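You operate a simulated robot arm through the tools that you are given. There is no shell and no other tool.

You run a simulated robot arm. Do the job below in one go: nothing can be reset, and whatever is moved stays where it is left.

Task
Slacken both straps on mould 61 and park their blocks in their rests.
Fine: press each winch's release key once before you lift its strap block; blue block in the blue rest, green in the green; the edge guards stay.

It is judged by the outcome, as a careful person would: the job done as asked, and still so three seconds after it is handed in. It fails if anything else is knocked over, pushed out of place, dropped, spilled or broken.

Robot
A 6-joint arm with a fingered hand, fixed in place. Base frame: the origin is on the floor under the middle of its stand, x ahead of it, y to its left, z up; the work surface is at about z = 575. Lengths are in mm, angles in degrees, forces in N, time in s.
It reaches about 1346 mm from its shoulder. Its first joint turns from -149.0 to 149.0 degrees. Payload 3.5 kg.
The tool frame sits at the grasp point between the pads (the TCP): z along the fingers, y along the line on which they close. The tips reach 26 mm beyond it. The gripper opens to 132 mm; its body begins 73 mm behind the TCP. The gripper is a hand of 4 fingers: y runs from the thumb to the fingers, the wrist lies at [0, 0, -234] in the tool frame.
Orientation is that of the tool frame in the base frame, as [roll, pitch, yaw] about the fixed x, y, z axes, in that order (R = Rz(yaw) Ry(pitch) Rx(roll)). With the fingers straight down and closing along the base's y, the tool's x points along the base's -x, its y along +y and its z along -z.

Tools
- The arm moves only by the tool move_arm. Its argument "plan" is a list of rows, each an object of numbers (a shift or turn left out is 0): "tx", "ty", "tz": the shift along the tool's x, y, z in m; "ax", "ay", "az": the turn, a rotation vector about the tool's x, y, z in degrees. In form: [{"tx": .., "ty": .., "tz": .., "ax": .., "ay": .., "az": ..}, ...]. A call has 1 to 20 rows; each row shifts and turns the commanded pose from where the row before left it, along the tool's axes as they then stand. A row lasts 0.2 s, in which the tool goes at most 50 mm and 8.6 degrees; a call with a longer step from one row to the next is refused whole. Where a pose cannot be reached the arm comes as near as it can. A force on the tool above 40 N (or 10 N above the force at the start of the call, whichever is more), or a blocked arm, ends the call early, and 0.2 s more pass. In this call time passes only in rows, and 0.2 s behind the last. It gives the time, the measured TCP pose, the force on the tool (base axes), the opening and the grip force at its end, in the units of the frame above (readings bear some noise), with the torque about the TCP (base axes, N m) and any sound that the robot's microphone picked up, and new pictures: "views" is both (left out), scene, wrist or none.
- Cameras (640 x 400 px; columns grow to the right, rows downward): "scene" is fixed at [54.9, -513.5, 1353.5]; the picture's right is [-0.71, -0.70, 0.00], its down [-0.52, 0.53, -0.67] and it looks along [0.47, -0.48, -0.74] (base axes); focal length 334 px, centre (320, 200). "wrist" rides on the gripper at [68, 2, -97] in the tool frame; the picture's right is [-0.03, 1.00, 0.00], its down [-0.82, -0.02, -0.58] and it looks along [-0.58, -0.01, 0.82] (tool axes); focal length 270 px, centre (320, 200). There is no depth. A picture from a camera that has moved, and an enlarged one, comes with that camera's place and axes in the base frame and with its lens. The place of the scene camera against the robot may be out by one fixed shift of up to 25 mm in any direction.
- move_column(by): slides the trunk up (or, below 0, down) by that many mm; the arm rides with it, the base frame stays. It gives what a move gives, with no picture.
- move_fingers(finger1, finger2, finger3, thumb_bend): sets how far each is bent, from 0 (flat) to 1 (curled in); at 0.3 the hand is open as for a grip, at 0.7 the pads meet at the TCP. One left out holds its place. A second passes; each finger stops where it meets its share of the squeeze, and holds until it gets a number again. It is the only way to open and close the hand. It gives what a move gives, with no picture; readings hold the bend of each and the force on the fingers (four entries, about 0 where the hand has none), thumb and palm.
- inspect(camera, box): a new picture of the part [left, top, right, bottom] of that camera's present view, enlarged. It takes no simulated time.
- sign_off(): hands the job in; it is judged then, once.

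Places have to be worked out from the pictures, the camera data and where the tool is seen. Open the gripper and draw the arm clear of the work before you hand the job in, unless the task says otherwise.

The tools are called after "Call:" by a JSON object that holds its "op" and its "data". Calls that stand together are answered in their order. move_arm: Moves the arm, as the interface text tells. Its arguments: {"type":"object","properties":{"plan":{"type":"array"},"views":{"type":"string","enum":["both","scene","wrist","none"]}},"required":["plan"]} The other tools are called the same way: move_column (by) moves the trunk up or down; move_fingers (finger1, finger2, finger3, thumb_bend) moves the fingers one by one; inspect (camera, box) takes an enlarged picture of a part of a camera's view; sign_off () hands the job in.

At the start:

```text
time_s: 0.0
position: [430.2, -600.8, 1006.7]
orientation: [-179.9, -0.1, -179.9]
contact_force: [-0.2, -0.5, -0.6]
moment: [0.01, -0.02, -0.01]
finger_gap: 132.0
finger_force: 0.0
shape: jaw
bend: [0.3, 0.3, 0.3, 0.3]
finger forces: [0.0, 0.0, 0.1, 0.0, 0.0, 0.0]
trunk travel left (down, up): [-906.0, 64.0]
```

scene: 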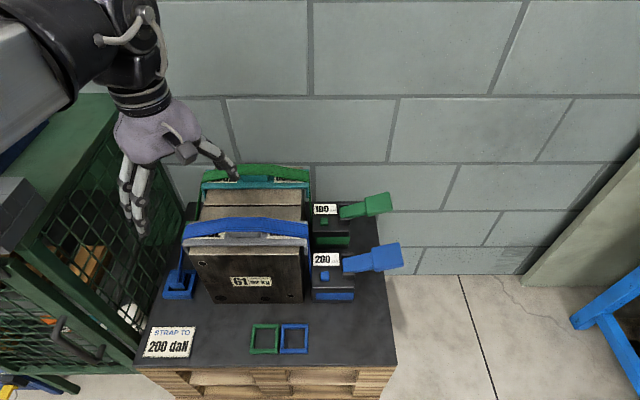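
wrist: 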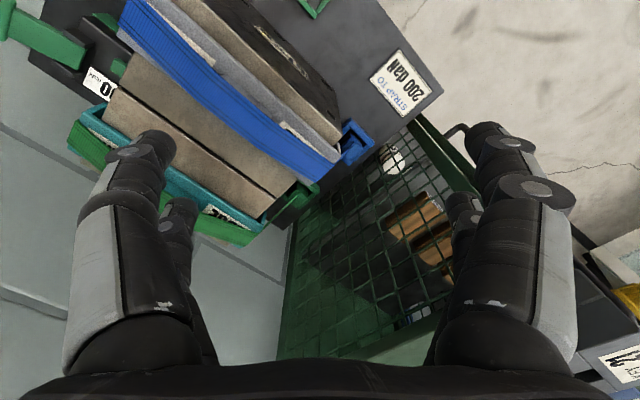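

The pictures show a mould with a blue and a green strap, two winches with displays and two coloured rests in front. I enlarge these areas first to understand them.

Call:
{"op": "inspect", "data": {"camera": "scene", "box": [120, 150, 420, 340]}}

Call:
{"op": "inspect", "data": {"camera": "scene", "box": [280, 180, 420, 310]}}

Call:
{"op": "inspect", "data": {"camera": "scene", "box": [120, 240, 320, 380]}}

Call:
{"op": "inspect", "data": {"camera": "wrist", "box": [0, 0, 450, 280]}}

```text
2.11 times, centred on (270, 245) of scene
camera zoom: at [54.9, -513.5, 1353.5], right [-0.71, -0.7, 0.0], down [-0.52, 0.53, -0.67], along [0.47, -0.48, -0.74], focal length 703 px, centre (425, 105)
```

zoom: 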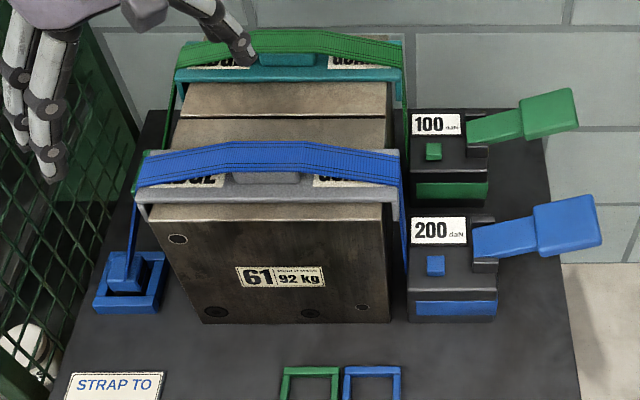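

```text
3.08 times, centred on (350, 245) of scene
camera zoom: at [54.9, -513.5, 1353.5], right [-0.71, -0.7, 0.0], down [-0.52, 0.53, -0.67], along [0.47, -0.48, -0.74], focal length 1027 px, centre (228, 62)
```

zoom: 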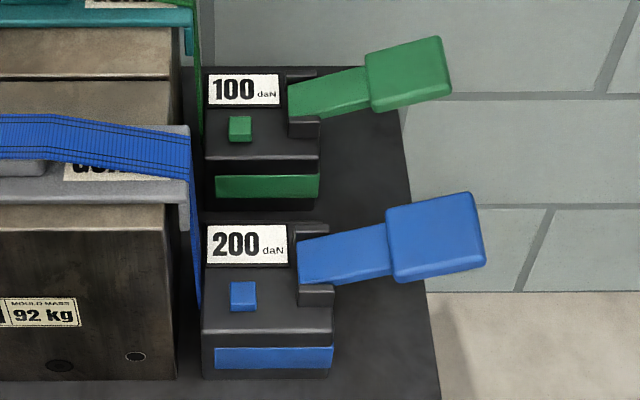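

```text
2.86 times, centred on (220, 310) of scene
camera zoom: at [54.9, -513.5, 1353.5], right [-0.71, -0.7, 0.0], down [-0.52, 0.53, -0.67], along [0.47, -0.48, -0.74], focal length 954 px, centre (606, -114)
```

zoom: 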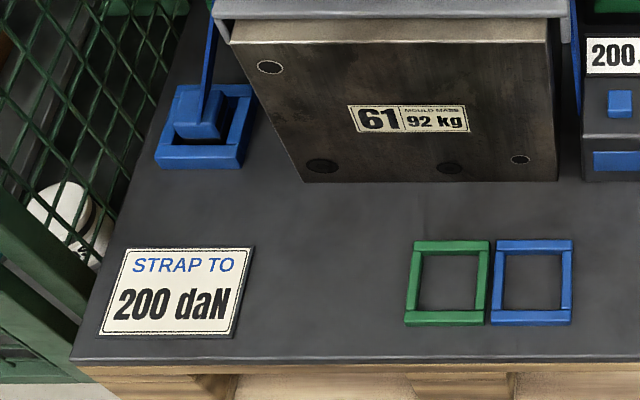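

```text
1.42 times, centred on (225, 140) of wrist
camera zoom: at [363.0, -599.6, 1103.4], right [0.03, 1.0, 0.0], down [0.82, -0.02, 0.58], along [0.58, -0.01, -0.82], focal length 384 px, centre (455, 285)
```

zoom: 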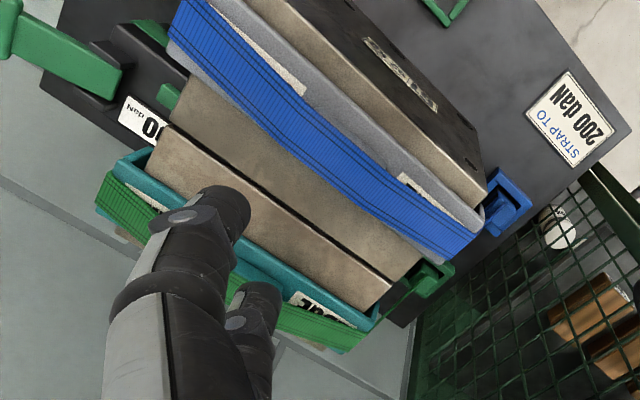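

I want to understand the hand's digits before I plan contacts, so I enlarge the hand and the cage region too.

Call:
{"op": "inspect", "data": {"camera": "scene", "box": [90, 60, 260, 250]}}

Call:
{"op": "inspect", "data": {"camera": "scene", "box": [0, 60, 220, 400]}}

Call:
{"op": "inspect", "data": {"camera": "wrist", "box": [60, 100, 640, 400]}}

```text
2.11 times, centred on (175, 155) of scene
camera zoom: at [54.9, -513.5, 1353.5], right [-0.71, -0.7, 0.0], down [-0.52, 0.53, -0.67], along [0.47, -0.48, -0.74], focal length 703 px, centre (625, 295)
```

zoom: 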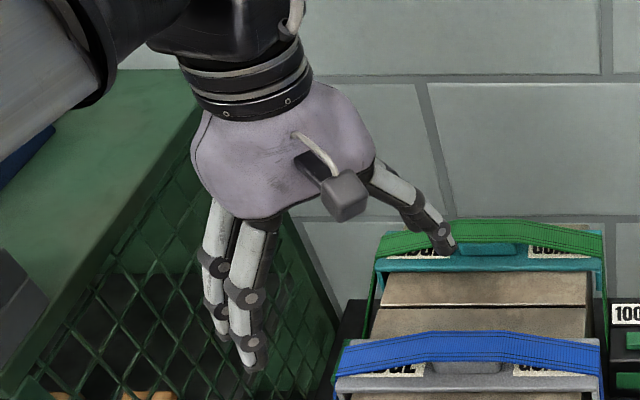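

```text
1.18 times, centred on (110, 230) of scene
camera zoom: at [54.9, -513.5, 1353.5], right [-0.71, -0.7, 0.0], down [-0.52, 0.53, -0.67], along [0.47, -0.48, -0.74], focal length 393 px, centre (567, 165)
```

zoom: 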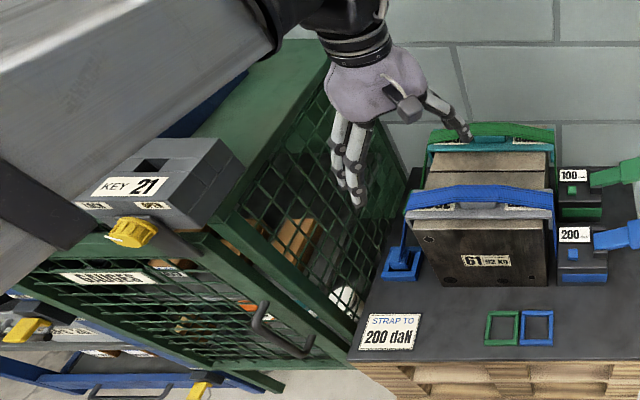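

```text
1.10 times, centred on (350, 250) of wrist
camera zoom: at [363.0, -599.6, 1103.4], right [0.03, 1.0, 0.0], down [0.82, -0.02, 0.58], along [0.58, -0.01, -0.82], focal length 298 px, centre (287, 145)
```

zoom: 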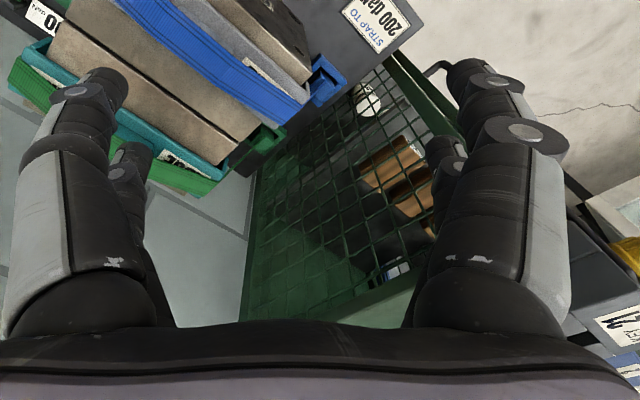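

The hand has two digits on each side and a camera box sticking out on its tool +x side. I swing to the front of the table and turn 45° so that the wrist camera looks squarely at the mould.

Call:
{"op": "move_arm", "data": {"plan": [{"tx": 0.037, "ty": 0.013}, {"tx": 0.037, "ty": 0.013}, {"tx": 0.037, "ty": 0.013}, {"tx": 0.037, "ty": 0.013}, {"az": 7.5}, {"az": 7.5}, {"az": 7.5}, {"az": 7.5}, {"az": 7.5}, {"az": 7.5}]}}

```text
time_s: 2.2
position: [284.3, -547.9, 1007.3]
orientation: [-180.0, 0.1, 134.9]
contact_force: [0.1, -0.6, 0.7]
moment: [-0.02, 0.0, 0.01]
finger_gap: 131.9
finger_force: 0.0
shape: jaw
bend: [0.3, 0.3, 0.3, 0.3]
finger forces: [0.1, 0.1, 0.1, 0.0, 0.0, 0.0]
trunk travel left (down, up): [-906.0, 64.0]
camera wrist: at [236.3, -499.6, 1103.4], right [0.73, 0.69, 0.0], down [0.56, -0.59, 0.58], along [0.4, -0.42, -0.82], focal length 270 px, centre (320, 200)
```

scene: 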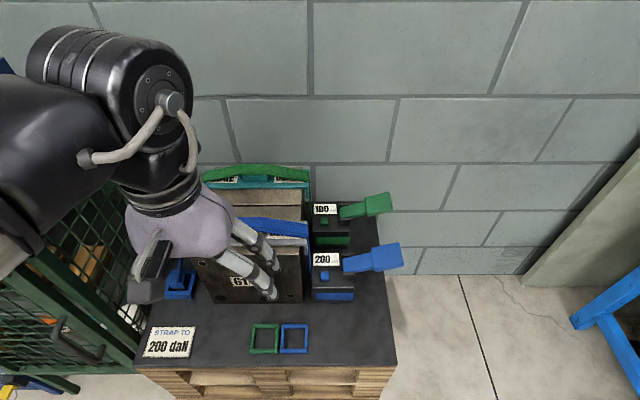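
wrist: 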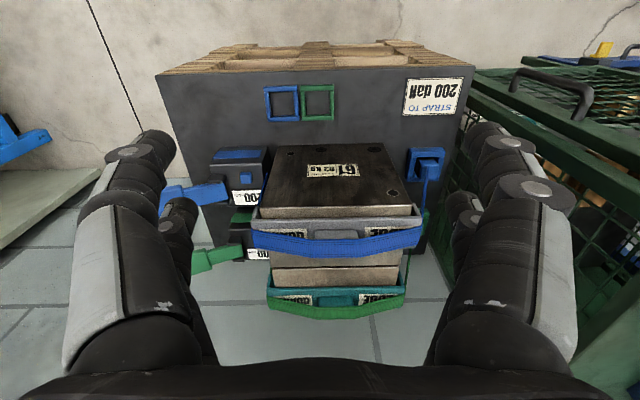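

The wrist camera now looks at the whole bench from the front (image upside-down). I enlarge it to measure the parts.

Call:
{"op": "inspect", "data": {"camera": "wrist", "box": [150, 40, 470, 240]}}

Call:
{"op": "inspect", "data": {"camera": "wrist", "box": [170, 130, 310, 270]}}

Call:
{"op": "inspect", "data": {"camera": "wrist", "box": [340, 120, 480, 320]}}

Call:
{"op": "inspect", "data": {"camera": "scene", "box": [120, 170, 320, 310]}}

```text
2.00 times, centred on (310, 140) of wrist
camera zoom: at [236.3, -499.6, 1103.4], right [0.73, 0.69, 0.0], down [0.56, -0.59, 0.58], along [0.4, -0.42, -0.82], focal length 541 px, centre (340, 320)
```

zoom: 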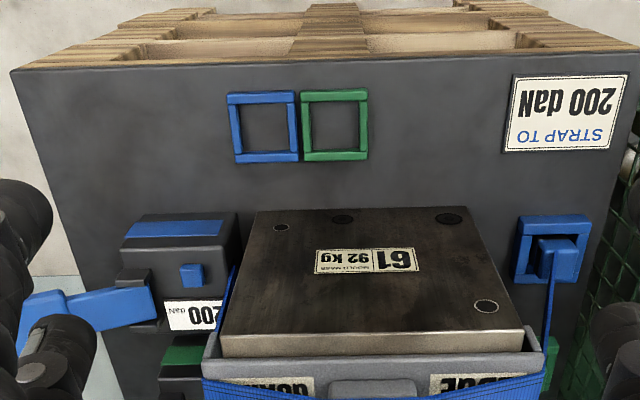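

```text
2.86 times, centred on (240, 200) of wrist
camera zoom: at [236.3, -499.6, 1103.4], right [0.73, 0.69, 0.0], down [0.56, -0.59, 0.58], along [0.4, -0.42, -0.82], focal length 772 px, centre (549, 200)
```

zoom: 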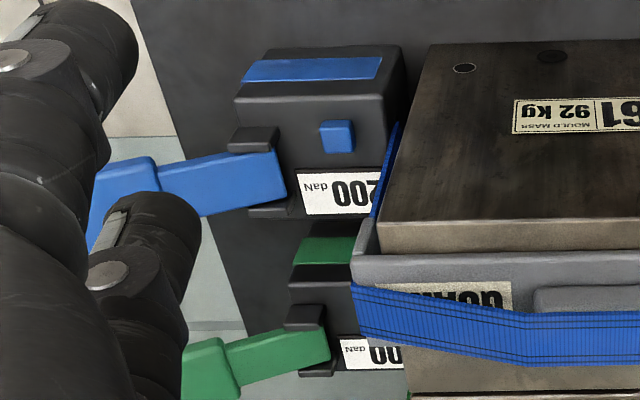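

```text
2.00 times, centred on (410, 220) of wrist
camera zoom: at [236.3, -499.6, 1103.4], right [0.73, 0.69, 0.0], down [0.56, -0.59, 0.58], along [0.4, -0.42, -0.82], focal length 541 px, centre (140, 160)
```

zoom: 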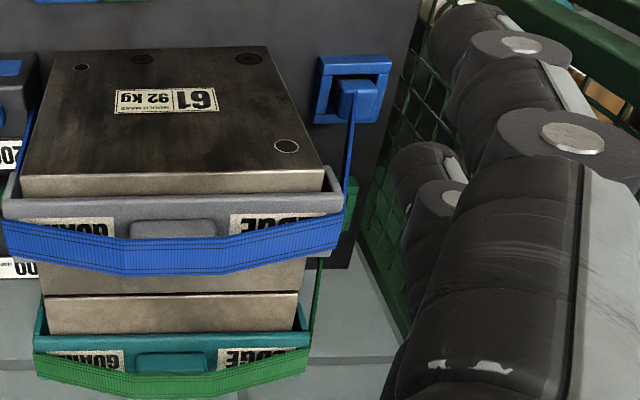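

```text
2.86 times, centred on (220, 240) of scene
camera zoom: at [54.9, -513.5, 1353.5], right [-0.71, -0.7, 0.0], down [-0.52, 0.53, -0.67], along [0.47, -0.48, -0.74], focal length 954 px, centre (606, 86)
```

zoom: 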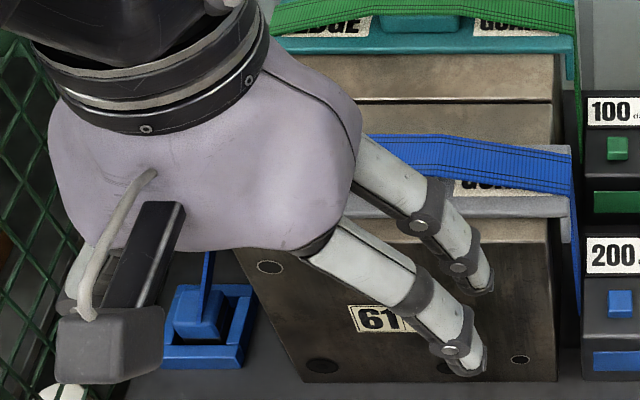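

Both cameras agree on the rests, the blue cleat and the blue key (about [316, -785, 658]). Now I test in free air which digit is which by curling finger1 only.

Call:
{"op": "move_fingers", "data": {"finger1": 1.0}}

Call:
{"op": "inspect", "data": {"camera": "wrist", "box": [0, 0, 640, 400]}}

Call:
{"op": "inspect", "data": {"camera": "scene", "box": [90, 160, 330, 320]}}

```text
time_s: 3.2
position: [282.0, -549.1, 1007.4]
orientation: [-180.0, -0.1, 135.0]
contact_force: [0.1, 0.2, -0.3]
moment: [-0.02, -0.02, -0.01]
finger_gap: 56.7
finger_force: 0.1
shape: fingers
bend: [1.0, 0.3, 0.3, 0.3]
finger forces: [0.0, 0.0, 0.0, 0.1, 0.1, 0.0]
trunk travel left (down, up): [-906.0, 64.0]
```

```text
1.00 times, centred on (320, 200) of wrist (not enlarged: the box is as wide or as high as the picture)
camera zoom: at [236.2, -499.7, 1103.4], right [0.72, 0.69, 0.0], down [0.56, -0.59, 0.58], along [0.4, -0.42, -0.82], focal length 270 px, centre (320, 200)
```

zoom: 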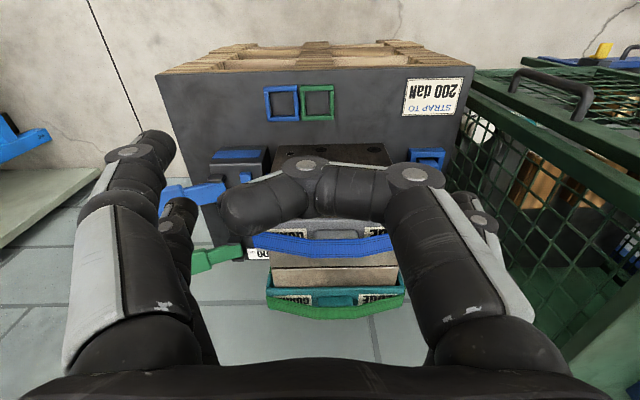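

```text
2.50 times, centred on (210, 240) of scene
camera zoom: at [54.9, -513.5, 1353.5], right [-0.71, -0.7, 0.0], down [-0.52, 0.53, -0.67], along [0.47, -0.48, -0.74], focal length 835 px, centre (595, 100)
```

zoom: 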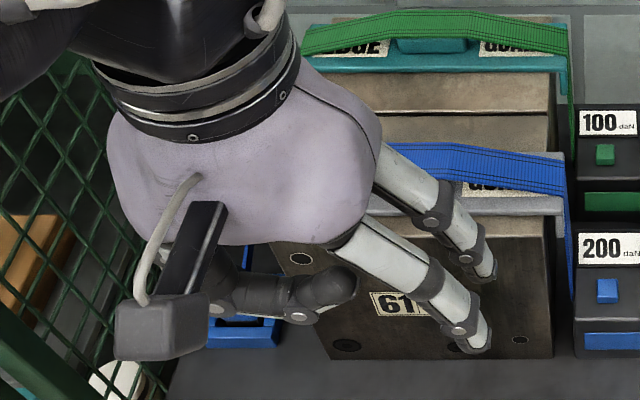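

Finger1 is the +y digit nearest the camera. I curl finger2 next to identify the others.

Call:
{"op": "move_fingers", "data": {"finger2": 1.0}}

Call:
{"op": "inspect", "data": {"camera": "wrist", "box": [0, 0, 640, 400]}}

Call:
{"op": "move_fingers", "data": {"finger3": 1.0}}

Call:
{"op": "inspect", "data": {"camera": "wrist", "box": [0, 0, 640, 400]}}

Call:
{"op": "inspect", "data": {"camera": "scene", "box": [90, 160, 330, 320]}}

```text
time_s: 4.2
position: [283.2, -550.1, 1007.6]
orientation: [-180.0, 0.0, 135.0]
contact_force: [0.0, -0.1, 0.3]
moment: [-0.02, 0.01, 0.01]
finger_gap: 56.7
finger_force: 0.0
shape: fingers
bend: [1.0, 1.0, 0.3, 0.3]
finger forces: [0.0, 0.0, 0.1, 0.0, 0.0, 0.1]
trunk travel left (down, up): [-906.0, 64.0]
```

```text
1.00 times, centred on (320, 200) of wrist (not enlarged: the box is as wide or as high as the picture)
camera zoom: at [236.2, -499.7, 1103.4], right [0.72, 0.69, 0.0], down [0.56, -0.59, 0.58], along [0.4, -0.42, -0.82], focal length 270 px, centre (320, 200)
```

zoom: 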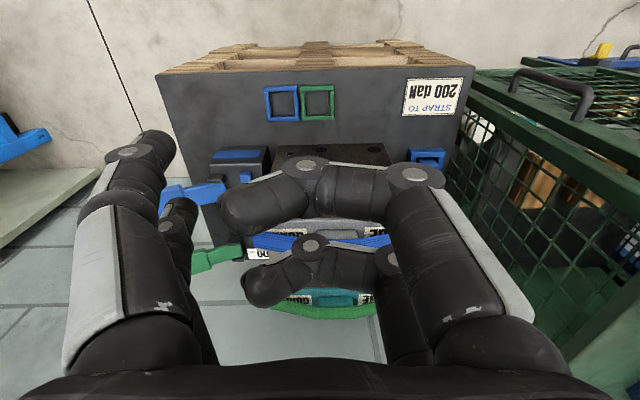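

```text
time_s: 5.2
position: [283.3, -548.7, 1006.7]
orientation: [180.0, 0.0, 135.0]
contact_force: [0.5, 0.6, -0.6]
moment: [0.01, 0.01, -0.02]
finger_gap: 56.7
finger_force: 0.1
shape: fingers
bend: [1.0, 1.0, 0.87, 0.3]
finger forces: [0.0, 0.0, 0.1, 0.0, 0.0, 0.0]
trunk travel left (down, up): [-906.0, 64.0]
```

```text
1.00 times, centred on (320, 200) of wrist (not enlarged: the box is as wide or as high as the picture)
camera zoom: at [236.2, -499.7, 1103.4], right [0.72, 0.69, 0.0], down [0.56, -0.59, 0.58], along [0.4, -0.42, -0.82], focal length 270 px, centre (320, 200)
```

zoom: 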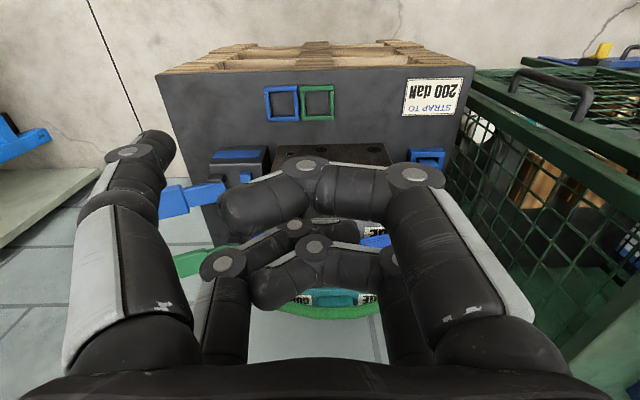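

```text
2.50 times, centred on (210, 240) of scene
camera zoom: at [54.9, -513.5, 1353.5], right [-0.71, -0.7, 0.0], down [-0.52, 0.53, -0.67], along [0.47, -0.48, -0.74], focal length 835 px, centre (595, 100)
```

zoom: 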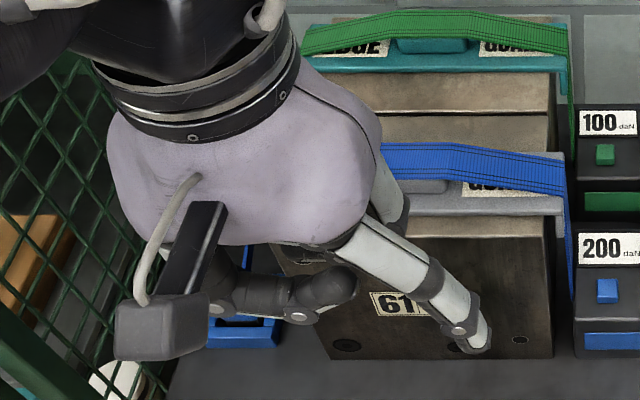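

The digits are: finger1 (+x,+y), finger2 (−x,+y), finger3 (−x,−y), thumb (+x,−y). For pressing I'll use finger2 alone with the others curled, so I set that shape and turn the hand (−90° about its z, then lean 30°) while still high.

Call:
{"op": "move_fingers", "data": {"finger2": 0.3}}

Call:
{"op": "move_fingers", "data": {"finger1": 1.0, "finger3": 1.0, "thumb_bend": 1.0}}

Call:
{"op": "move_arm", "data": {"plan": [{"az": -7.5}, {"az": -7.5}, {"az": -7.5}, {"az": -7.5}, {"az": -7.5}, {"az": -7.5}, {"az": -7.5}, {"az": -7.5}, {"az": -7.5}, {"az": -7.5}, {"az": -7.5}, {"az": -7.5}]}}

```text
time_s: 6.2
position: [283.0, -547.5, 1006.7]
orientation: [-179.9, 0.0, 135.0]
contact_force: [0.1, -0.1, 0.4]
moment: [0.04, 0.03, 0.01]
finger_gap: 56.7
finger_force: 0.1
shape: fingers
bend: [1.0, 1.0, 0.81, 0.3]
finger forces: [0.0, 0.1, 0.0, 0.0, 0.0, 0.1]
trunk travel left (down, up): [-906.0, 64.0]
```

```text
time_s: 7.2
position: [282.8, -548.5, 1006.9]
orientation: [180.0, 0.0, 135.0]
contact_force: [-0.3, 0.6, -0.1]
moment: [-0.01, 0.01, -0.01]
finger_gap: 28.6
finger_force: 0.0
shape: fingers
bend: [1.0, 1.0, 0.81, 0.87]
finger forces: [0.0, 0.0, 0.0, 0.0, 0.0, 0.0]
trunk travel left (down, up): [-906.0, 64.0]
```

```text
time_s: 9.8
position: [304.1, -539.0, 1007.7]
orientation: [-179.9, -0.4, -162.3]
contact_force: [-0.9, 0.0, -1.1]
moment: [-0.01, 0.01, 0.02]
finger_gap: 28.8
finger_force: 0.0
shape: fingers
bend: [1.0, 1.0, 0.81, 0.87]
finger forces: [0.0, 0.0, 0.0, 0.0, 0.0, 0.0]
out of reach, approached as far as the arm can: row 9, 10, 11, 12
trunk travel left (down, up): [-906.0, 64.0]
camera wrist: at [238.1, -559.2, 1103.9], right [-0.28, 0.96, 0.0], down [0.79, 0.23, 0.57], along [0.55, 0.16, -0.82], focal length 270 px, centre (320, 200)
```

scene: 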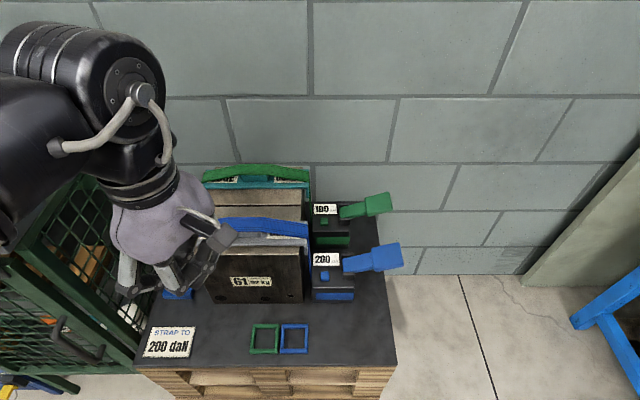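
wrist: 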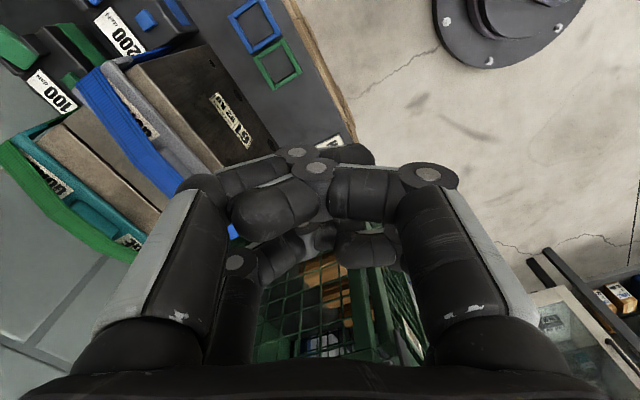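

The −135° heading is out of reach here and finger2 got trapped under finger3. I change plan: go back to the 135° heading and use finger1 (mould side) as the pressing digit, untangling the fingers first.

Call:
{"op": "move_fingers", "data": {"finger3": 0.3, "thumb_bend": 0.3}}

Call:
{"op": "move_fingers", "data": {"finger1": 0.3}}

Call:
{"op": "move_fingers", "data": {"finger3": 1.0, "thumb_bend": 1.0}}

Call:
{"op": "move_arm", "data": {"plan": [{"az": 7.5}, {"az": 7.5}, {"az": 7.5}, {"az": 7.5}, {"az": 7.5}, {"az": 7.5}, {"az": 7.5}, {"az": 7.5}, {"az": 7.5}, {"az": 7.5}, {"az": 7.5}, {"az": 7.5}]}}

```text
time_s: 10.8
position: [302.8, -540.3, 1008.1]
orientation: [-179.9, -0.4, -162.3]
contact_force: [0.1, -0.2, 0.8]
moment: [0.0, -0.05, -0.01]
finger_gap: 56.8
finger_force: 0.0
shape: fingers
bend: [1.0, 0.3, 0.3, 0.3]
finger forces: [0.1, 0.0, 0.0, 0.0, 0.0, 0.0]
trunk travel left (down, up): [-906.0, 64.0]
```

```text
time_s: 11.8
position: [303.7, -540.0, 1006.8]
orientation: [-179.8, -0.5, -162.3]
contact_force: [0.0, 0.5, 1.4]
moment: [0.01, 0.0, -0.01]
finger_gap: 132.6
finger_force: 0.0
shape: fingers
bend: [0.3, 0.3, 0.3, 0.3]
finger forces: [0.0, 0.0, 0.0, 0.0, 0.0, 0.0]
trunk travel left (down, up): [-906.0, 64.0]
```

```text
time_s: 12.8
position: [303.3, -539.9, 1005.9]
orientation: [-179.8, -0.4, -162.3]
contact_force: [-0.5, 0.1, 0.3]
moment: [-0.01, 0.0, 0.02]
finger_gap: 45.6
finger_force: 0.0
shape: fingers
bend: [0.3, 0.3, 1.0, 1.0]
finger forces: [0.0, 0.1, 0.2, 0.0, 0.0, 0.0]
trunk travel left (down, up): [-906.0, 64.0]
```

```text
time_s: 15.4
position: [302.8, -539.3, 1007.2]
orientation: [-179.7, 0.1, 107.6]
contact_force: [0.2, -0.8, 0.6]
moment: [0.01, 0.01, -0.02]
finger_gap: 45.6
finger_force: 0.0
shape: fingers
bend: [0.3, 0.3, 1.0, 1.0]
finger forces: [0.1, 0.0, 0.0, 0.0, 0.0, 0.0]
trunk travel left (down, up): [-906.0, 64.0]
camera wrist: at [284.3, -474.4, 1103.4], right [0.96, 0.28, -0.01], down [0.23, -0.78, 0.58], along [0.15, -0.56, -0.82], focal length 270 px, centre (320, 200)
```

scene: 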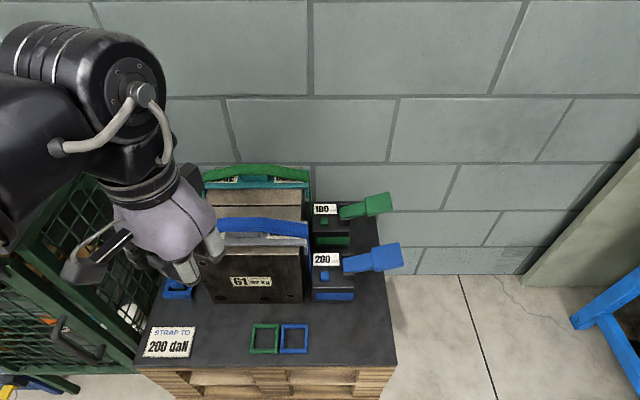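
wrist: 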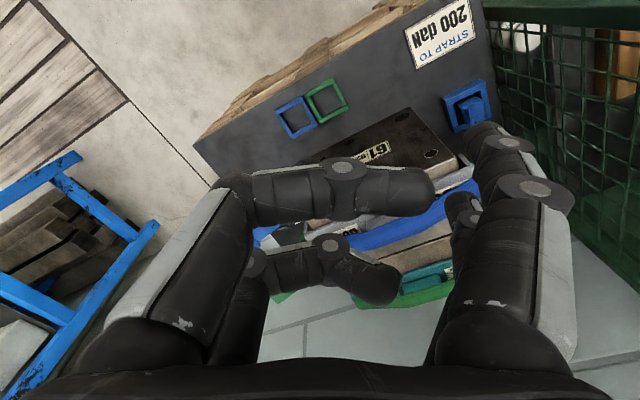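

Finger2 must be curled too, so I reseat finger3/finger2. Then I turn to heading 135° and travel high to above the blue winch.

Call:
{"op": "move_fingers", "data": {"finger3": 0.3}}

Call:
{"op": "move_fingers", "data": {"finger2": 1.0}}

Call:
{"op": "move_fingers", "data": {"finger3": 1.0}}

Call:
{"op": "move_arm", "data": {"plan": [{"az": -6.85}, {"az": -6.85}, {"az": -6.85}, {"az": -6.85}, {"tx": -0.0286, "ty": -0.0336}, {"tx": -0.0286, "ty": -0.0336}, {"tx": -0.0286, "ty": -0.0336}, {"tx": -0.0286, "ty": -0.0336}, {"tx": -0.0286, "ty": -0.0336}, {"tx": -0.0286, "ty": -0.0336}, {"tx": -0.0286, "ty": -0.0336}]}}

```text
time_s: 16.4
position: [302.5, -539.9, 1006.6]
orientation: [-179.6, 0.1, 107.6]
contact_force: [0.9, -0.9, -1.2]
moment: [0.01, 0.02, 0.0]
finger_gap: 45.6
finger_force: 0.1
shape: fingers
bend: [0.3, 0.3, 0.3, 1.0]
finger forces: [0.0, 0.1, 0.1, 0.0, 0.1, 0.1]
trunk travel left (down, up): [-906.0, 64.0]
```

```text
time_s: 17.4
position: [301.1, -539.0, 1007.4]
orientation: [-179.7, 0.1, 107.7]
contact_force: [0.8, 0.3, 0.3]
moment: [0.03, -0.02, 0.04]
finger_gap: 45.6
finger_force: 0.0
shape: fingers
bend: [0.3, 1.0, 0.3, 1.0]
finger forces: [0.0, 0.1, 0.0, 0.1, 0.0, 0.0]
trunk travel left (down, up): [-906.0, 64.0]
```

```text
time_s: 18.4
position: [302.9, -540.3, 1006.5]
orientation: [-179.6, 0.1, 107.6]
contact_force: [0.1, -0.8, 0.3]
moment: [-0.01, 0.01, -0.01]
finger_gap: 45.4
finger_force: 0.0
shape: fingers
bend: [0.3, 1.0, 0.87, 1.0]
finger forces: [0.1, 0.0, 0.1, 0.1, 0.0, 0.0]
trunk travel left (down, up): [-906.0, 64.0]
```

```text
time_s: 20.8
position: [278.8, -849.2, 1007.2]
orientation: [-179.6, -0.2, 135.1]
contact_force: [0.1, 0.5, 0.3]
moment: [-0.02, 0.0, -0.01]
finger_gap: 45.6
finger_force: 0.0
shape: fingers
bend: [0.3, 1.0, 0.87, 1.0]
finger forces: [0.0, 0.0, 0.1, 0.0, 0.0, 0.1]
trunk travel left (down, up): [-906.0, 64.0]
camera wrist: at [232.1, -799.4, 1103.3], right [0.72, 0.69, -0.01], down [0.57, -0.59, 0.58], along [0.39, -0.42, -0.82], focal length 270 px, centre (320, 200)
```

scene: 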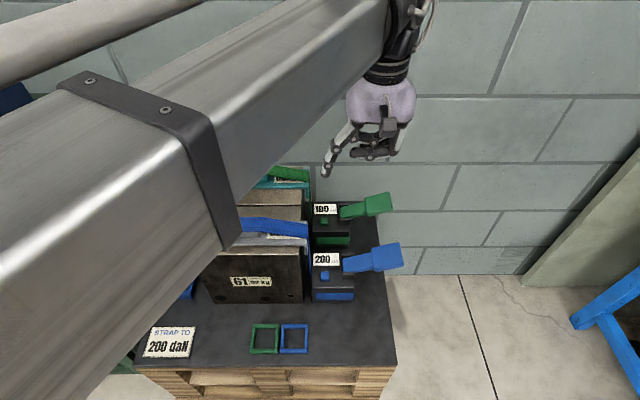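
wrist: 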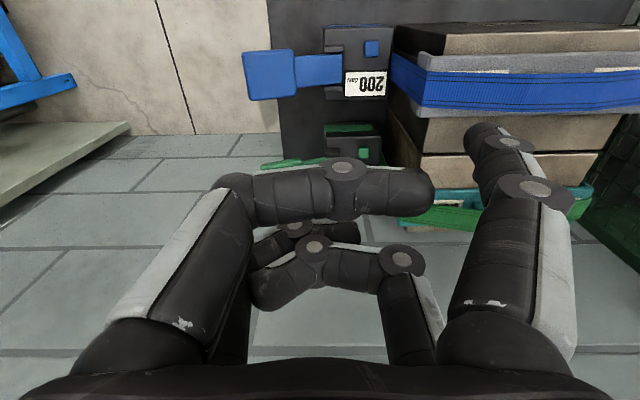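

The wrist camera now sees both keys; they come out near [317, −783] and [433, −899] at z≈658. I enlarge the view to check the winch tops before descending.

Call:
{"op": "inspect", "data": {"camera": "wrist", "box": [230, 10, 450, 170]}}

Call:
{"op": "inspect", "data": {"camera": "scene", "box": [280, 60, 440, 220]}}

```text
2.50 times, centred on (340, 90) of wrist
camera zoom: at [232.1, -799.4, 1103.3], right [0.72, 0.69, -0.01], down [0.57, -0.59, 0.58], along [0.39, -0.42, -0.82], focal length 676 px, centre (270, 475)
```

zoom: 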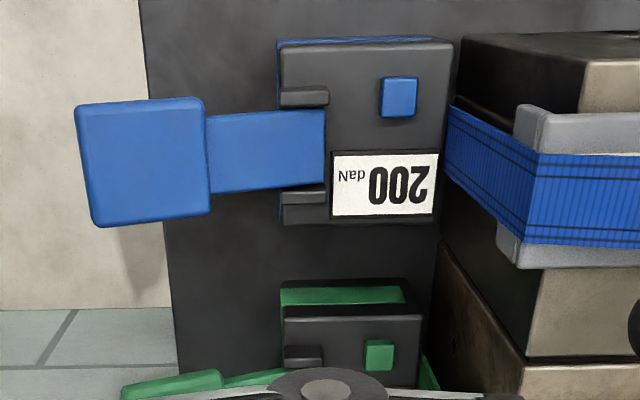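

```text
2.50 times, centred on (360, 140) of scene
camera zoom: at [54.9, -513.5, 1353.5], right [-0.71, -0.7, 0.0], down [-0.52, 0.53, -0.67], along [0.47, -0.48, -0.74], focal length 835 px, centre (220, 350)
```

zoom: 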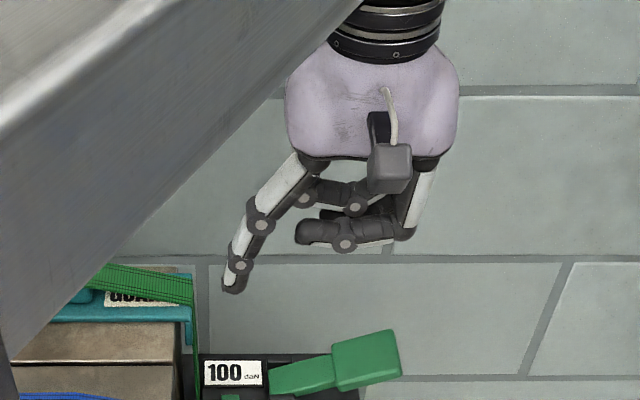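

The view shows a 20 mm key well clear of the strap and lever bracket. I tilt the hand 10°/10° so the pressing finger is lowest, and descend part of the way.

Call:
{"op": "move_arm", "data": {"plan": [{"ay": -5}, {"ay": -5}, {"ax": 5}, {"ax": 5}, {"tx": 0.00703, "ty": 0.007, "tz": 0.0368}, {"tx": 0.00703, "ty": 0.007, "tz": 0.0368}, {"tx": 0.00703, "ty": 0.007, "tz": 0.0368}, {"tx": 0.00703, "ty": 0.007, "tz": 0.0368}, {"tx": 0.00703, "ty": 0.007, "tz": 0.0368}]}}

Call:
{"op": "inspect", "data": {"camera": "scene", "box": [280, 120, 440, 300]}}

```text
time_s: 22.8
position: [278.7, -848.5, 1013.7]
orientation: [-169.7, 9.9, 135.2]
contact_force: [-0.3, 0.1, 0.3]
moment: [0.02, 0.0, -0.02]
finger_gap: 45.3
finger_force: 0.0
shape: fingers
bend: [0.3, 1.0, 0.87, 1.0]
finger forces: [0.0, 0.1, 0.1, 0.0, 0.0, 0.1]
out of reach, approached as far as the arm can: row 3, 5, 6, 7, 8, 9
trunk travel left (down, up): [-906.0, 64.0]
camera wrist: at [233.0, -776.1, 1095.6], right [0.73, 0.66, -0.17], down [0.56, -0.44, 0.7], along [0.39, -0.61, -0.69], focal length 270 px, centre (320, 200)
```

scene: 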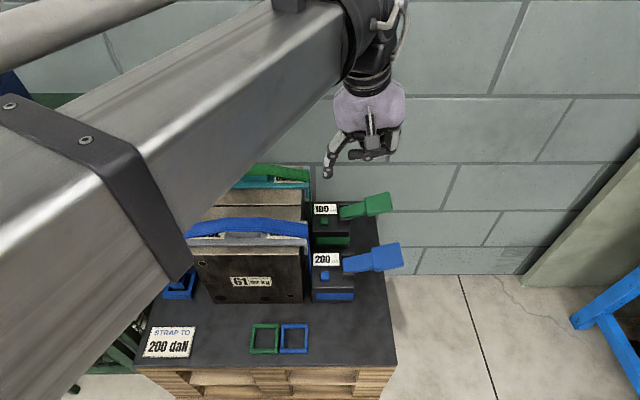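
wrist: 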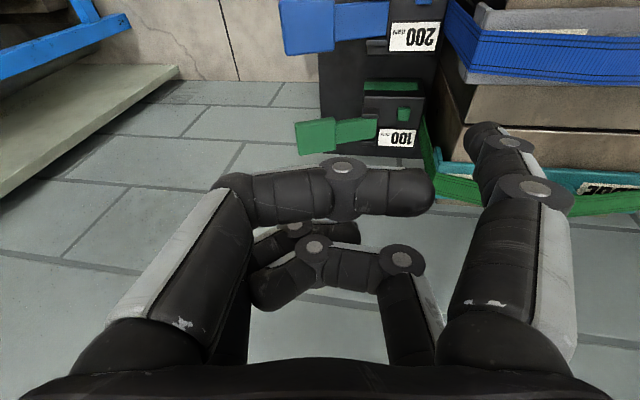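

```text
2.22 times, centred on (360, 210) of scene
camera zoom: at [54.9, -513.5, 1353.5], right [-0.71, -0.7, 0.0], down [-0.52, 0.53, -0.67], along [0.47, -0.48, -0.74], focal length 742 px, centre (231, 178)
```

zoom: 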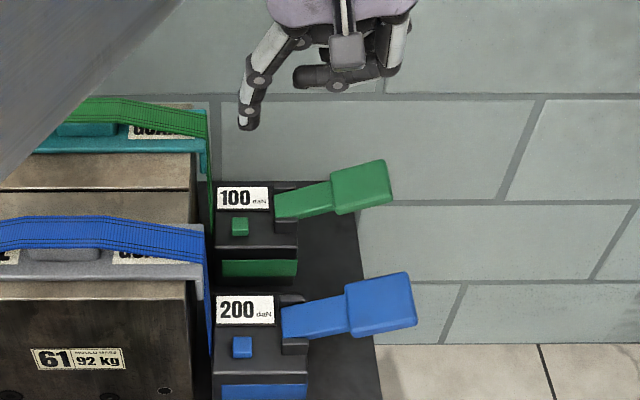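

The arm can't reach lower at this trunk height, so I lower the trunk by 200 mm, which brings the fingertip straight down to about 770, still clear above the winch.

Call:
{"op": "move_column", "data": {"by": -200}}

Call:
{"op": "inspect", "data": {"camera": "scene", "box": [0, 0, 640, 400]}}

Call:
{"op": "inspect", "data": {"camera": "wrist", "box": [0, 0, 640, 400]}}

```text
time_s: 25.0
position: [278.7, -849.0, 814.5]
orientation: [-169.6, 9.8, 135.2]
contact_force: [-0.3, 0.2, 0.2]
moment: [0.02, -0.04, 0.03]
finger_gap: 45.4
finger_force: 0.1
shape: fingers
bend: [0.3, 1.0, 0.87, 1.0]
finger forces: [0.0, 0.0, 0.1, 0.1, 0.1, 0.0]
trunk travel left (down, up): [-706.0, 264.0]
```

```text
1.00 times, centred on (320, 200) of scene (not enlarged: the box is as wide or as high as the picture)
camera zoom: at [54.9, -513.5, 1353.5], right [-0.71, -0.7, 0.0], down [-0.52, 0.53, -0.67], along [0.47, -0.48, -0.74], focal length 334 px, centre (320, 200)
```

zoom: 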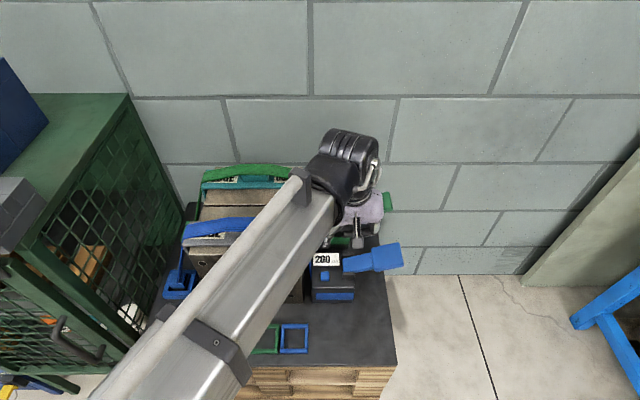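

```text
1.00 times, centred on (320, 200) of wrist (not enlarged: the box is as wide or as high as the picture)
camera zoom: at [232.9, -776.1, 895.7], right [0.73, 0.66, -0.17], down [0.56, -0.44, 0.7], along [0.39, -0.61, -0.69], focal length 270 px, centre (320, 200)
```

zoom: 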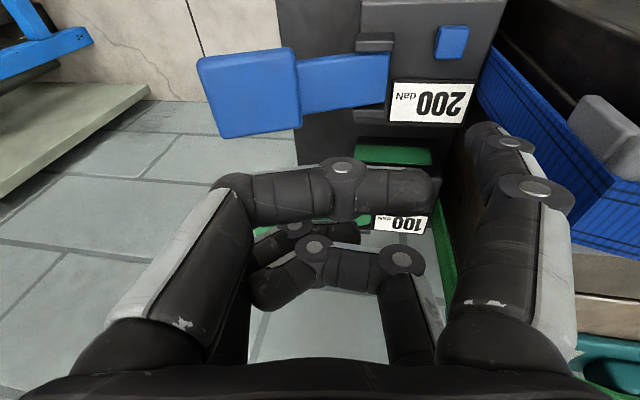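

The key fixes again at [317, −783]; the fingertip is almost exactly above it at z≈772. The arm is at a wrist limit for going down, so I raise the arm 150 mm and then lower the trunk to gain downward travel.

Call:
{"op": "move_arm", "data": {"plan": [{"tx": -0.00585, "ty": -0.00583, "tz": -0.0366}, {"tx": -0.00585, "ty": -0.00583, "tz": -0.0366}, {"tx": -0.00585, "ty": -0.00583, "tz": -0.0366}, {"tx": -0.00585, "ty": -0.00583, "tz": -0.0366}], "views": "none"}}

Call:
{"op": "move_column", "data": {"by": -190}}

Call:
{"op": "inspect", "data": {"camera": "scene", "box": [0, 0, 640, 400]}}

Call:
{"op": "inspect", "data": {"camera": "wrist", "box": [0, 0, 640, 400]}}

```text
time_s: 26.0
position: [278.5, -848.6, 813.8]
orientation: [-169.6, 9.9, 135.2]
contact_force: [-1.0, 0.8, 1.2]
moment: [0.01, -0.01, 0.0]
finger_gap: 45.6
finger_force: 0.1
shape: fingers
bend: [0.3, 1.0, 0.87, 1.0]
finger forces: [0.0, 0.0, 0.1, 0.1, 0.0, 0.0]
out of reach, approached as far as the arm can: row 1, 2, 3, 4
trunk travel left (down, up): [-706.0, 264.0]
```

```text
time_s: 27.3
position: [276.4, -849.7, 693.9]
orientation: [-169.5, 10.5, 134.9]
contact_force: [-10.7, -6.0, 87.9]
moment: [5.84, -3.8, 0.52]
finger_gap: 47.0
finger_force: 44.8
shape: fingers
bend: [0.55, 1.0, 0.87, 1.0]
finger forces: [88.4, 0.0, 0.1, 0.1, 0.0, 0.1]
trunk travel left (down, up): [-581.0, 389.0]
heard: click
stopped: the force on the tool passed its limit at 116 N (the readings are from after the stop); the commanded pose is now the measured one
```

```text
1.00 times, centred on (320, 200) of scene (not enlarged: the box is as wide or as high as the picture)
camera zoom: at [54.9, -513.5, 1353.5], right [-0.71, -0.7, 0.0], down [-0.52, 0.53, -0.67], along [0.47, -0.48, -0.74], focal length 334 px, centre (320, 200)
```

zoom: 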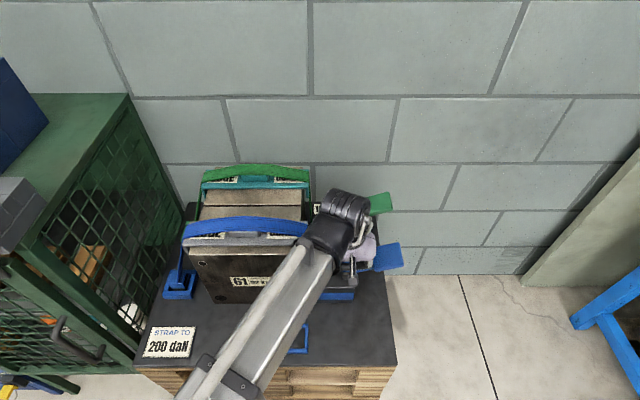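

```text
1.00 times, centred on (320, 200) of wrist (not enlarged: the box is as wide or as high as the picture)
camera zoom: at [230.8, -776.2, 774.0], right [0.74, 0.65, -0.17], down [0.55, -0.44, 0.71], along [0.39, -0.62, -0.68], focal length 270 px, centre (320, 200)
```

zoom: 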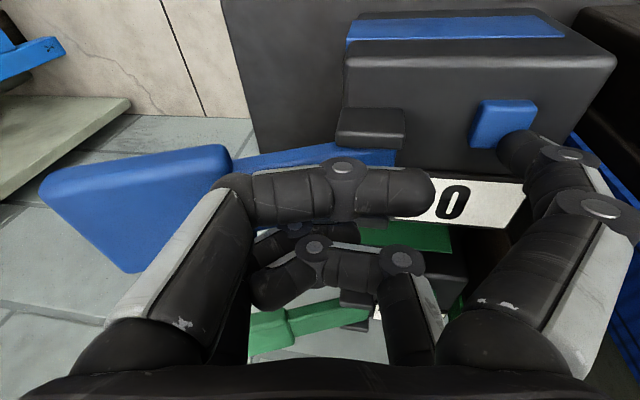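

I should not have chained those moves: the arm raise was refused and the trunk brought the finger onto the blue key with too much force before it stopped; a click was heard and the display now shows "0". I back the trunk straight off at once and then check the winch for damage.

Call:
{"op": "move_column", "data": {"by": 70}}

```text
time_s: 28.4
position: [278.1, -851.2, 759.5]
orientation: [-169.5, 10.2, 135.1]
contact_force: [-0.3, -0.9, -0.9]
moment: [0.02, -0.01, -0.01]
finger_gap: 45.9
finger_force: 0.1
shape: fingers
bend: [0.3, 1.0, 0.87, 1.0]
finger forces: [0.1, 0.0, 0.1, 0.0, 0.0, 0.0]
trunk travel left (down, up): [-651.0, 319.0]
```

The force is gone and the finger is back at its set bend. I now look closely at the blue winch, its display and the key.

Call:
{"op": "inspect", "data": {"camera": "wrist", "box": [320, 0, 640, 200]}}

Call:
{"op": "inspect", "data": {"camera": "scene", "box": [150, 150, 410, 320]}}

Call:
{"op": "inspect", "data": {"camera": "wrist", "box": [0, 0, 640, 400]}}

```text
2.00 times, centred on (480, 100) of wrist
camera zoom: at [232.5, -777.8, 840.7], right [0.74, 0.65, -0.17], down [0.56, -0.44, 0.71], along [0.39, -0.62, -0.69], focal length 541 px, centre (0, 400)
```

zoom: 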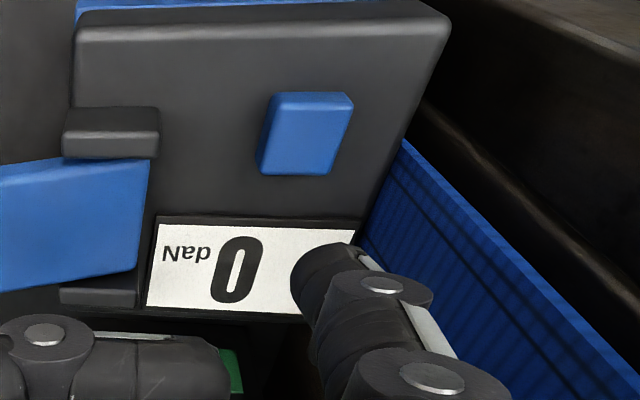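

```text
2.35 times, centred on (280, 235) of scene
camera zoom: at [54.9, -513.5, 1353.5], right [-0.71, -0.7, 0.0], down [-0.52, 0.53, -0.67], along [0.47, -0.48, -0.74], focal length 786 px, centre (414, 118)
```

zoom: 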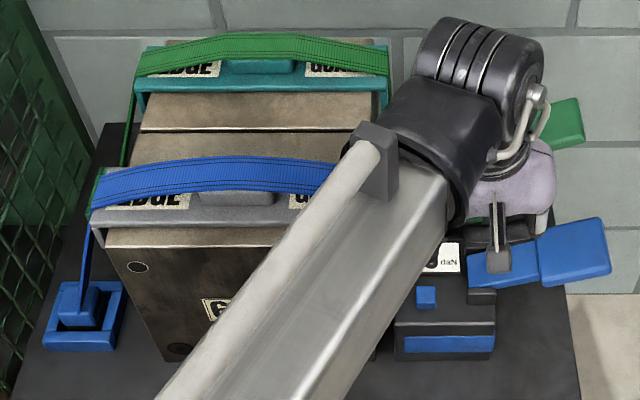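

```text
1.00 times, centred on (320, 200) of wrist (not enlarged: the box is as wide or as high as the picture)
camera zoom: at [232.5, -777.8, 840.7], right [0.74, 0.65, -0.17], down [0.56, -0.44, 0.71], along [0.39, -0.62, -0.69], focal length 270 px, centre (320, 200)
```

zoom: 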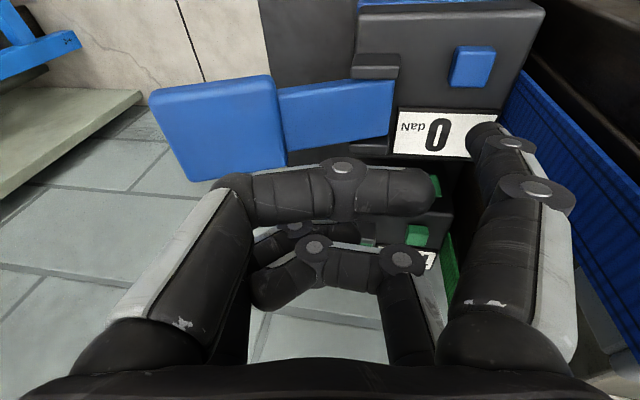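

The blue winch now reads 0 daN, its key has sprung back and the lever and box look unmoved. From now on I take one step at a time; I raise the trunk 80 mm to be clear before going to the green key.

Call:
{"op": "move_column", "data": {"by": 80}}

```text
time_s: 29.6
position: [277.6, -849.8, 840.0]
orientation: [-169.6, 10.1, 135.0]
contact_force: [-0.3, 0.4, 0.2]
moment: [-0.04, 0.0, 0.02]
finger_gap: 46.0
finger_force: 0.0
shape: fingers
bend: [0.3, 1.0, 0.87, 1.0]
finger forces: [0.0, 0.0, 0.1, 0.1, 0.1, 0.1]
trunk travel left (down, up): [-731.0, 239.0]
```

Clear at z=840. I undo the tilt to see whether the arm regains freedom to move.

Call:
{"op": "move_arm", "data": {"plan": [{"ax": -5}, {"ax": -5}, {"ay": 5}, {"ay": 5}], "views": "none"}}

```text
time_s: 30.6
position: [277.4, -850.7, 831.5]
orientation: [-179.4, 0.1, 135.0]
contact_force: [-0.6, -0.4, -0.3]
moment: [0.02, 0.03, 0.01]
finger_gap: 46.0
finger_force: 0.1
shape: fingers
bend: [0.3, 1.0, 0.87, 1.0]
finger forces: [0.0, 0.0, 0.0, 0.1, 0.0, 0.0]
out of reach, approached as far as the arm can: row 2, 4
trunk travel left (down, up): [-731.0, 239.0]
```

Back to vertical. I test small moves: up 30 mm.

Call:
{"op": "move_arm", "data": {"plan": [{"tz": -0.03}], "views": "none"}}

```text
time_s: 30.9
position: [278.5, -850.5, 832.5]
orientation: [-179.5, 0.2, 134.9]
contact_force: [-0.4, 0.9, -0.6]
moment: [0.03, 0.0, 0.04]
finger_gap: 45.6
finger_force: 0.1
shape: fingers
bend: [0.3, 1.0, 0.87, 1.0]
finger forces: [0.0, 0.0, 0.1, 0.1, 0.0, 0.0]
out of reach, approached as far as the arm can: row 1
trunk travel left (down, up): [-731.0, 239.0]
```

The readings show the wrist's height only follows the trunk: this arm moves level, so all vertical motion must be done with the trunk in small steps. I tilt again and translate level to above the green key, at a tip height of about 790.

Call:
{"op": "move_arm", "data": {"plan": [{"ay": -5}, {"ay": -5}, {"ax": 5}, {"ax": 5}], "views": "none"}}

```text
time_s: 31.9
position: [278.4, -851.1, 839.0]
orientation: [-169.4, 10.2, 135.0]
contact_force: [1.0, 1.5, -0.5]
moment: [-0.01, -0.01, 0.01]
finger_gap: 45.7
finger_force: 0.0
shape: fingers
bend: [0.3, 1.0, 0.87, 1.0]
finger forces: [0.0, 0.0, 0.0, 0.1, 0.1, 0.0]
out of reach, approached as far as the arm can: row 2, 4
trunk travel left (down, up): [-731.0, 239.0]
```

Tilted again at z=839. Now the level translation towards the green key.

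Call:
{"op": "move_arm", "data": {"plan": [{"tx": -0.0396, "ty": 0.0025, "tz": 0.0065}, {"tx": -0.0396, "ty": 0.0025, "tz": 0.0065}, {"tx": -0.0396, "ty": 0.0025, "tz": 0.0065}, {"tx": -0.0396, "ty": 0.0025, "tz": 0.0065}]}}

```text
time_s: 33.0
position: [395.4, -960.3, 839.8]
orientation: [-169.5, 10.2, 135.0]
contact_force: [0.2, 0.4, 0.4]
moment: [-0.01, 0.0, -0.01]
finger_gap: 45.9
finger_force: 0.1
shape: fingers
bend: [0.3, 1.0, 0.87, 1.0]
finger forces: [0.0, 0.0, 0.0, 0.1, 0.0, 0.0]
trunk travel left (down, up): [-731.0, 239.0]
camera wrist: at [349.9, -887.6, 920.7], right [0.74, 0.65, -0.18], down [0.56, -0.44, 0.71], along [0.39, -0.62, -0.69], focal length 270 px, centre (320, 200)
```

scene: 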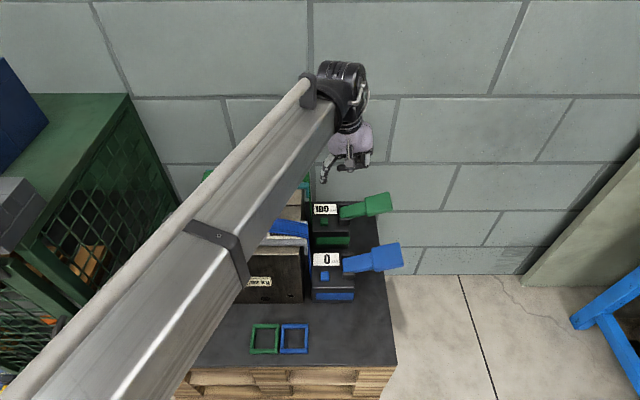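
wrist: 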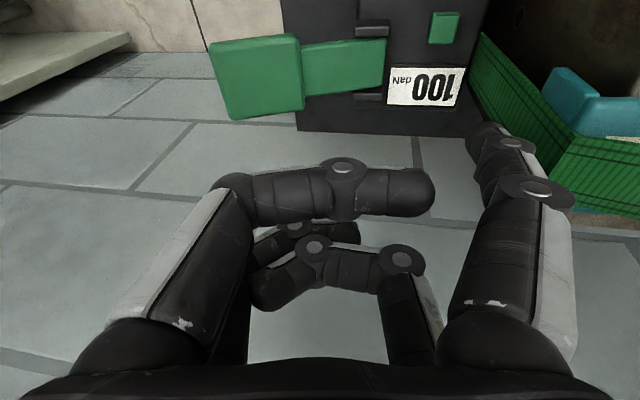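

The green key fixes at about [430, −896], the tip is roughly 4 mm too deep. I shift the hand 4 mm toward the front and look before lowering.

Call:
{"op": "move_arm", "data": {"plan": [{"tx": 0.004, "tz": -0.0007}], "views": "none"}}

Call:
{"op": "inspect", "data": {"camera": "scene", "box": [200, 60, 420, 260]}}

```text
time_s: 33.4
position: [393.3, -956.4, 840.8]
orientation: [-169.5, 10.2, 134.9]
contact_force: [0.0, 1.3, -0.1]
moment: [-0.04, -0.01, -0.03]
finger_gap: 45.7
finger_force: 0.0
shape: fingers
bend: [0.3, 1.0, 0.87, 1.0]
finger forces: [0.0, 0.0, 0.1, 0.1, 0.1, 0.0]
trunk travel left (down, up): [-731.0, 239.0]
```

```text
2.00 times, centred on (310, 160) of scene
camera zoom: at [54.9, -513.5, 1353.5], right [-0.71, -0.7, 0.0], down [-0.52, 0.53, -0.67], along [0.47, -0.48, -0.74], focal length 668 px, centre (340, 280)
```

zoom: 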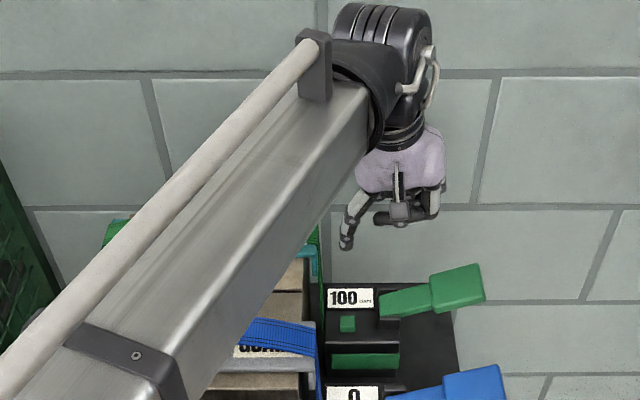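

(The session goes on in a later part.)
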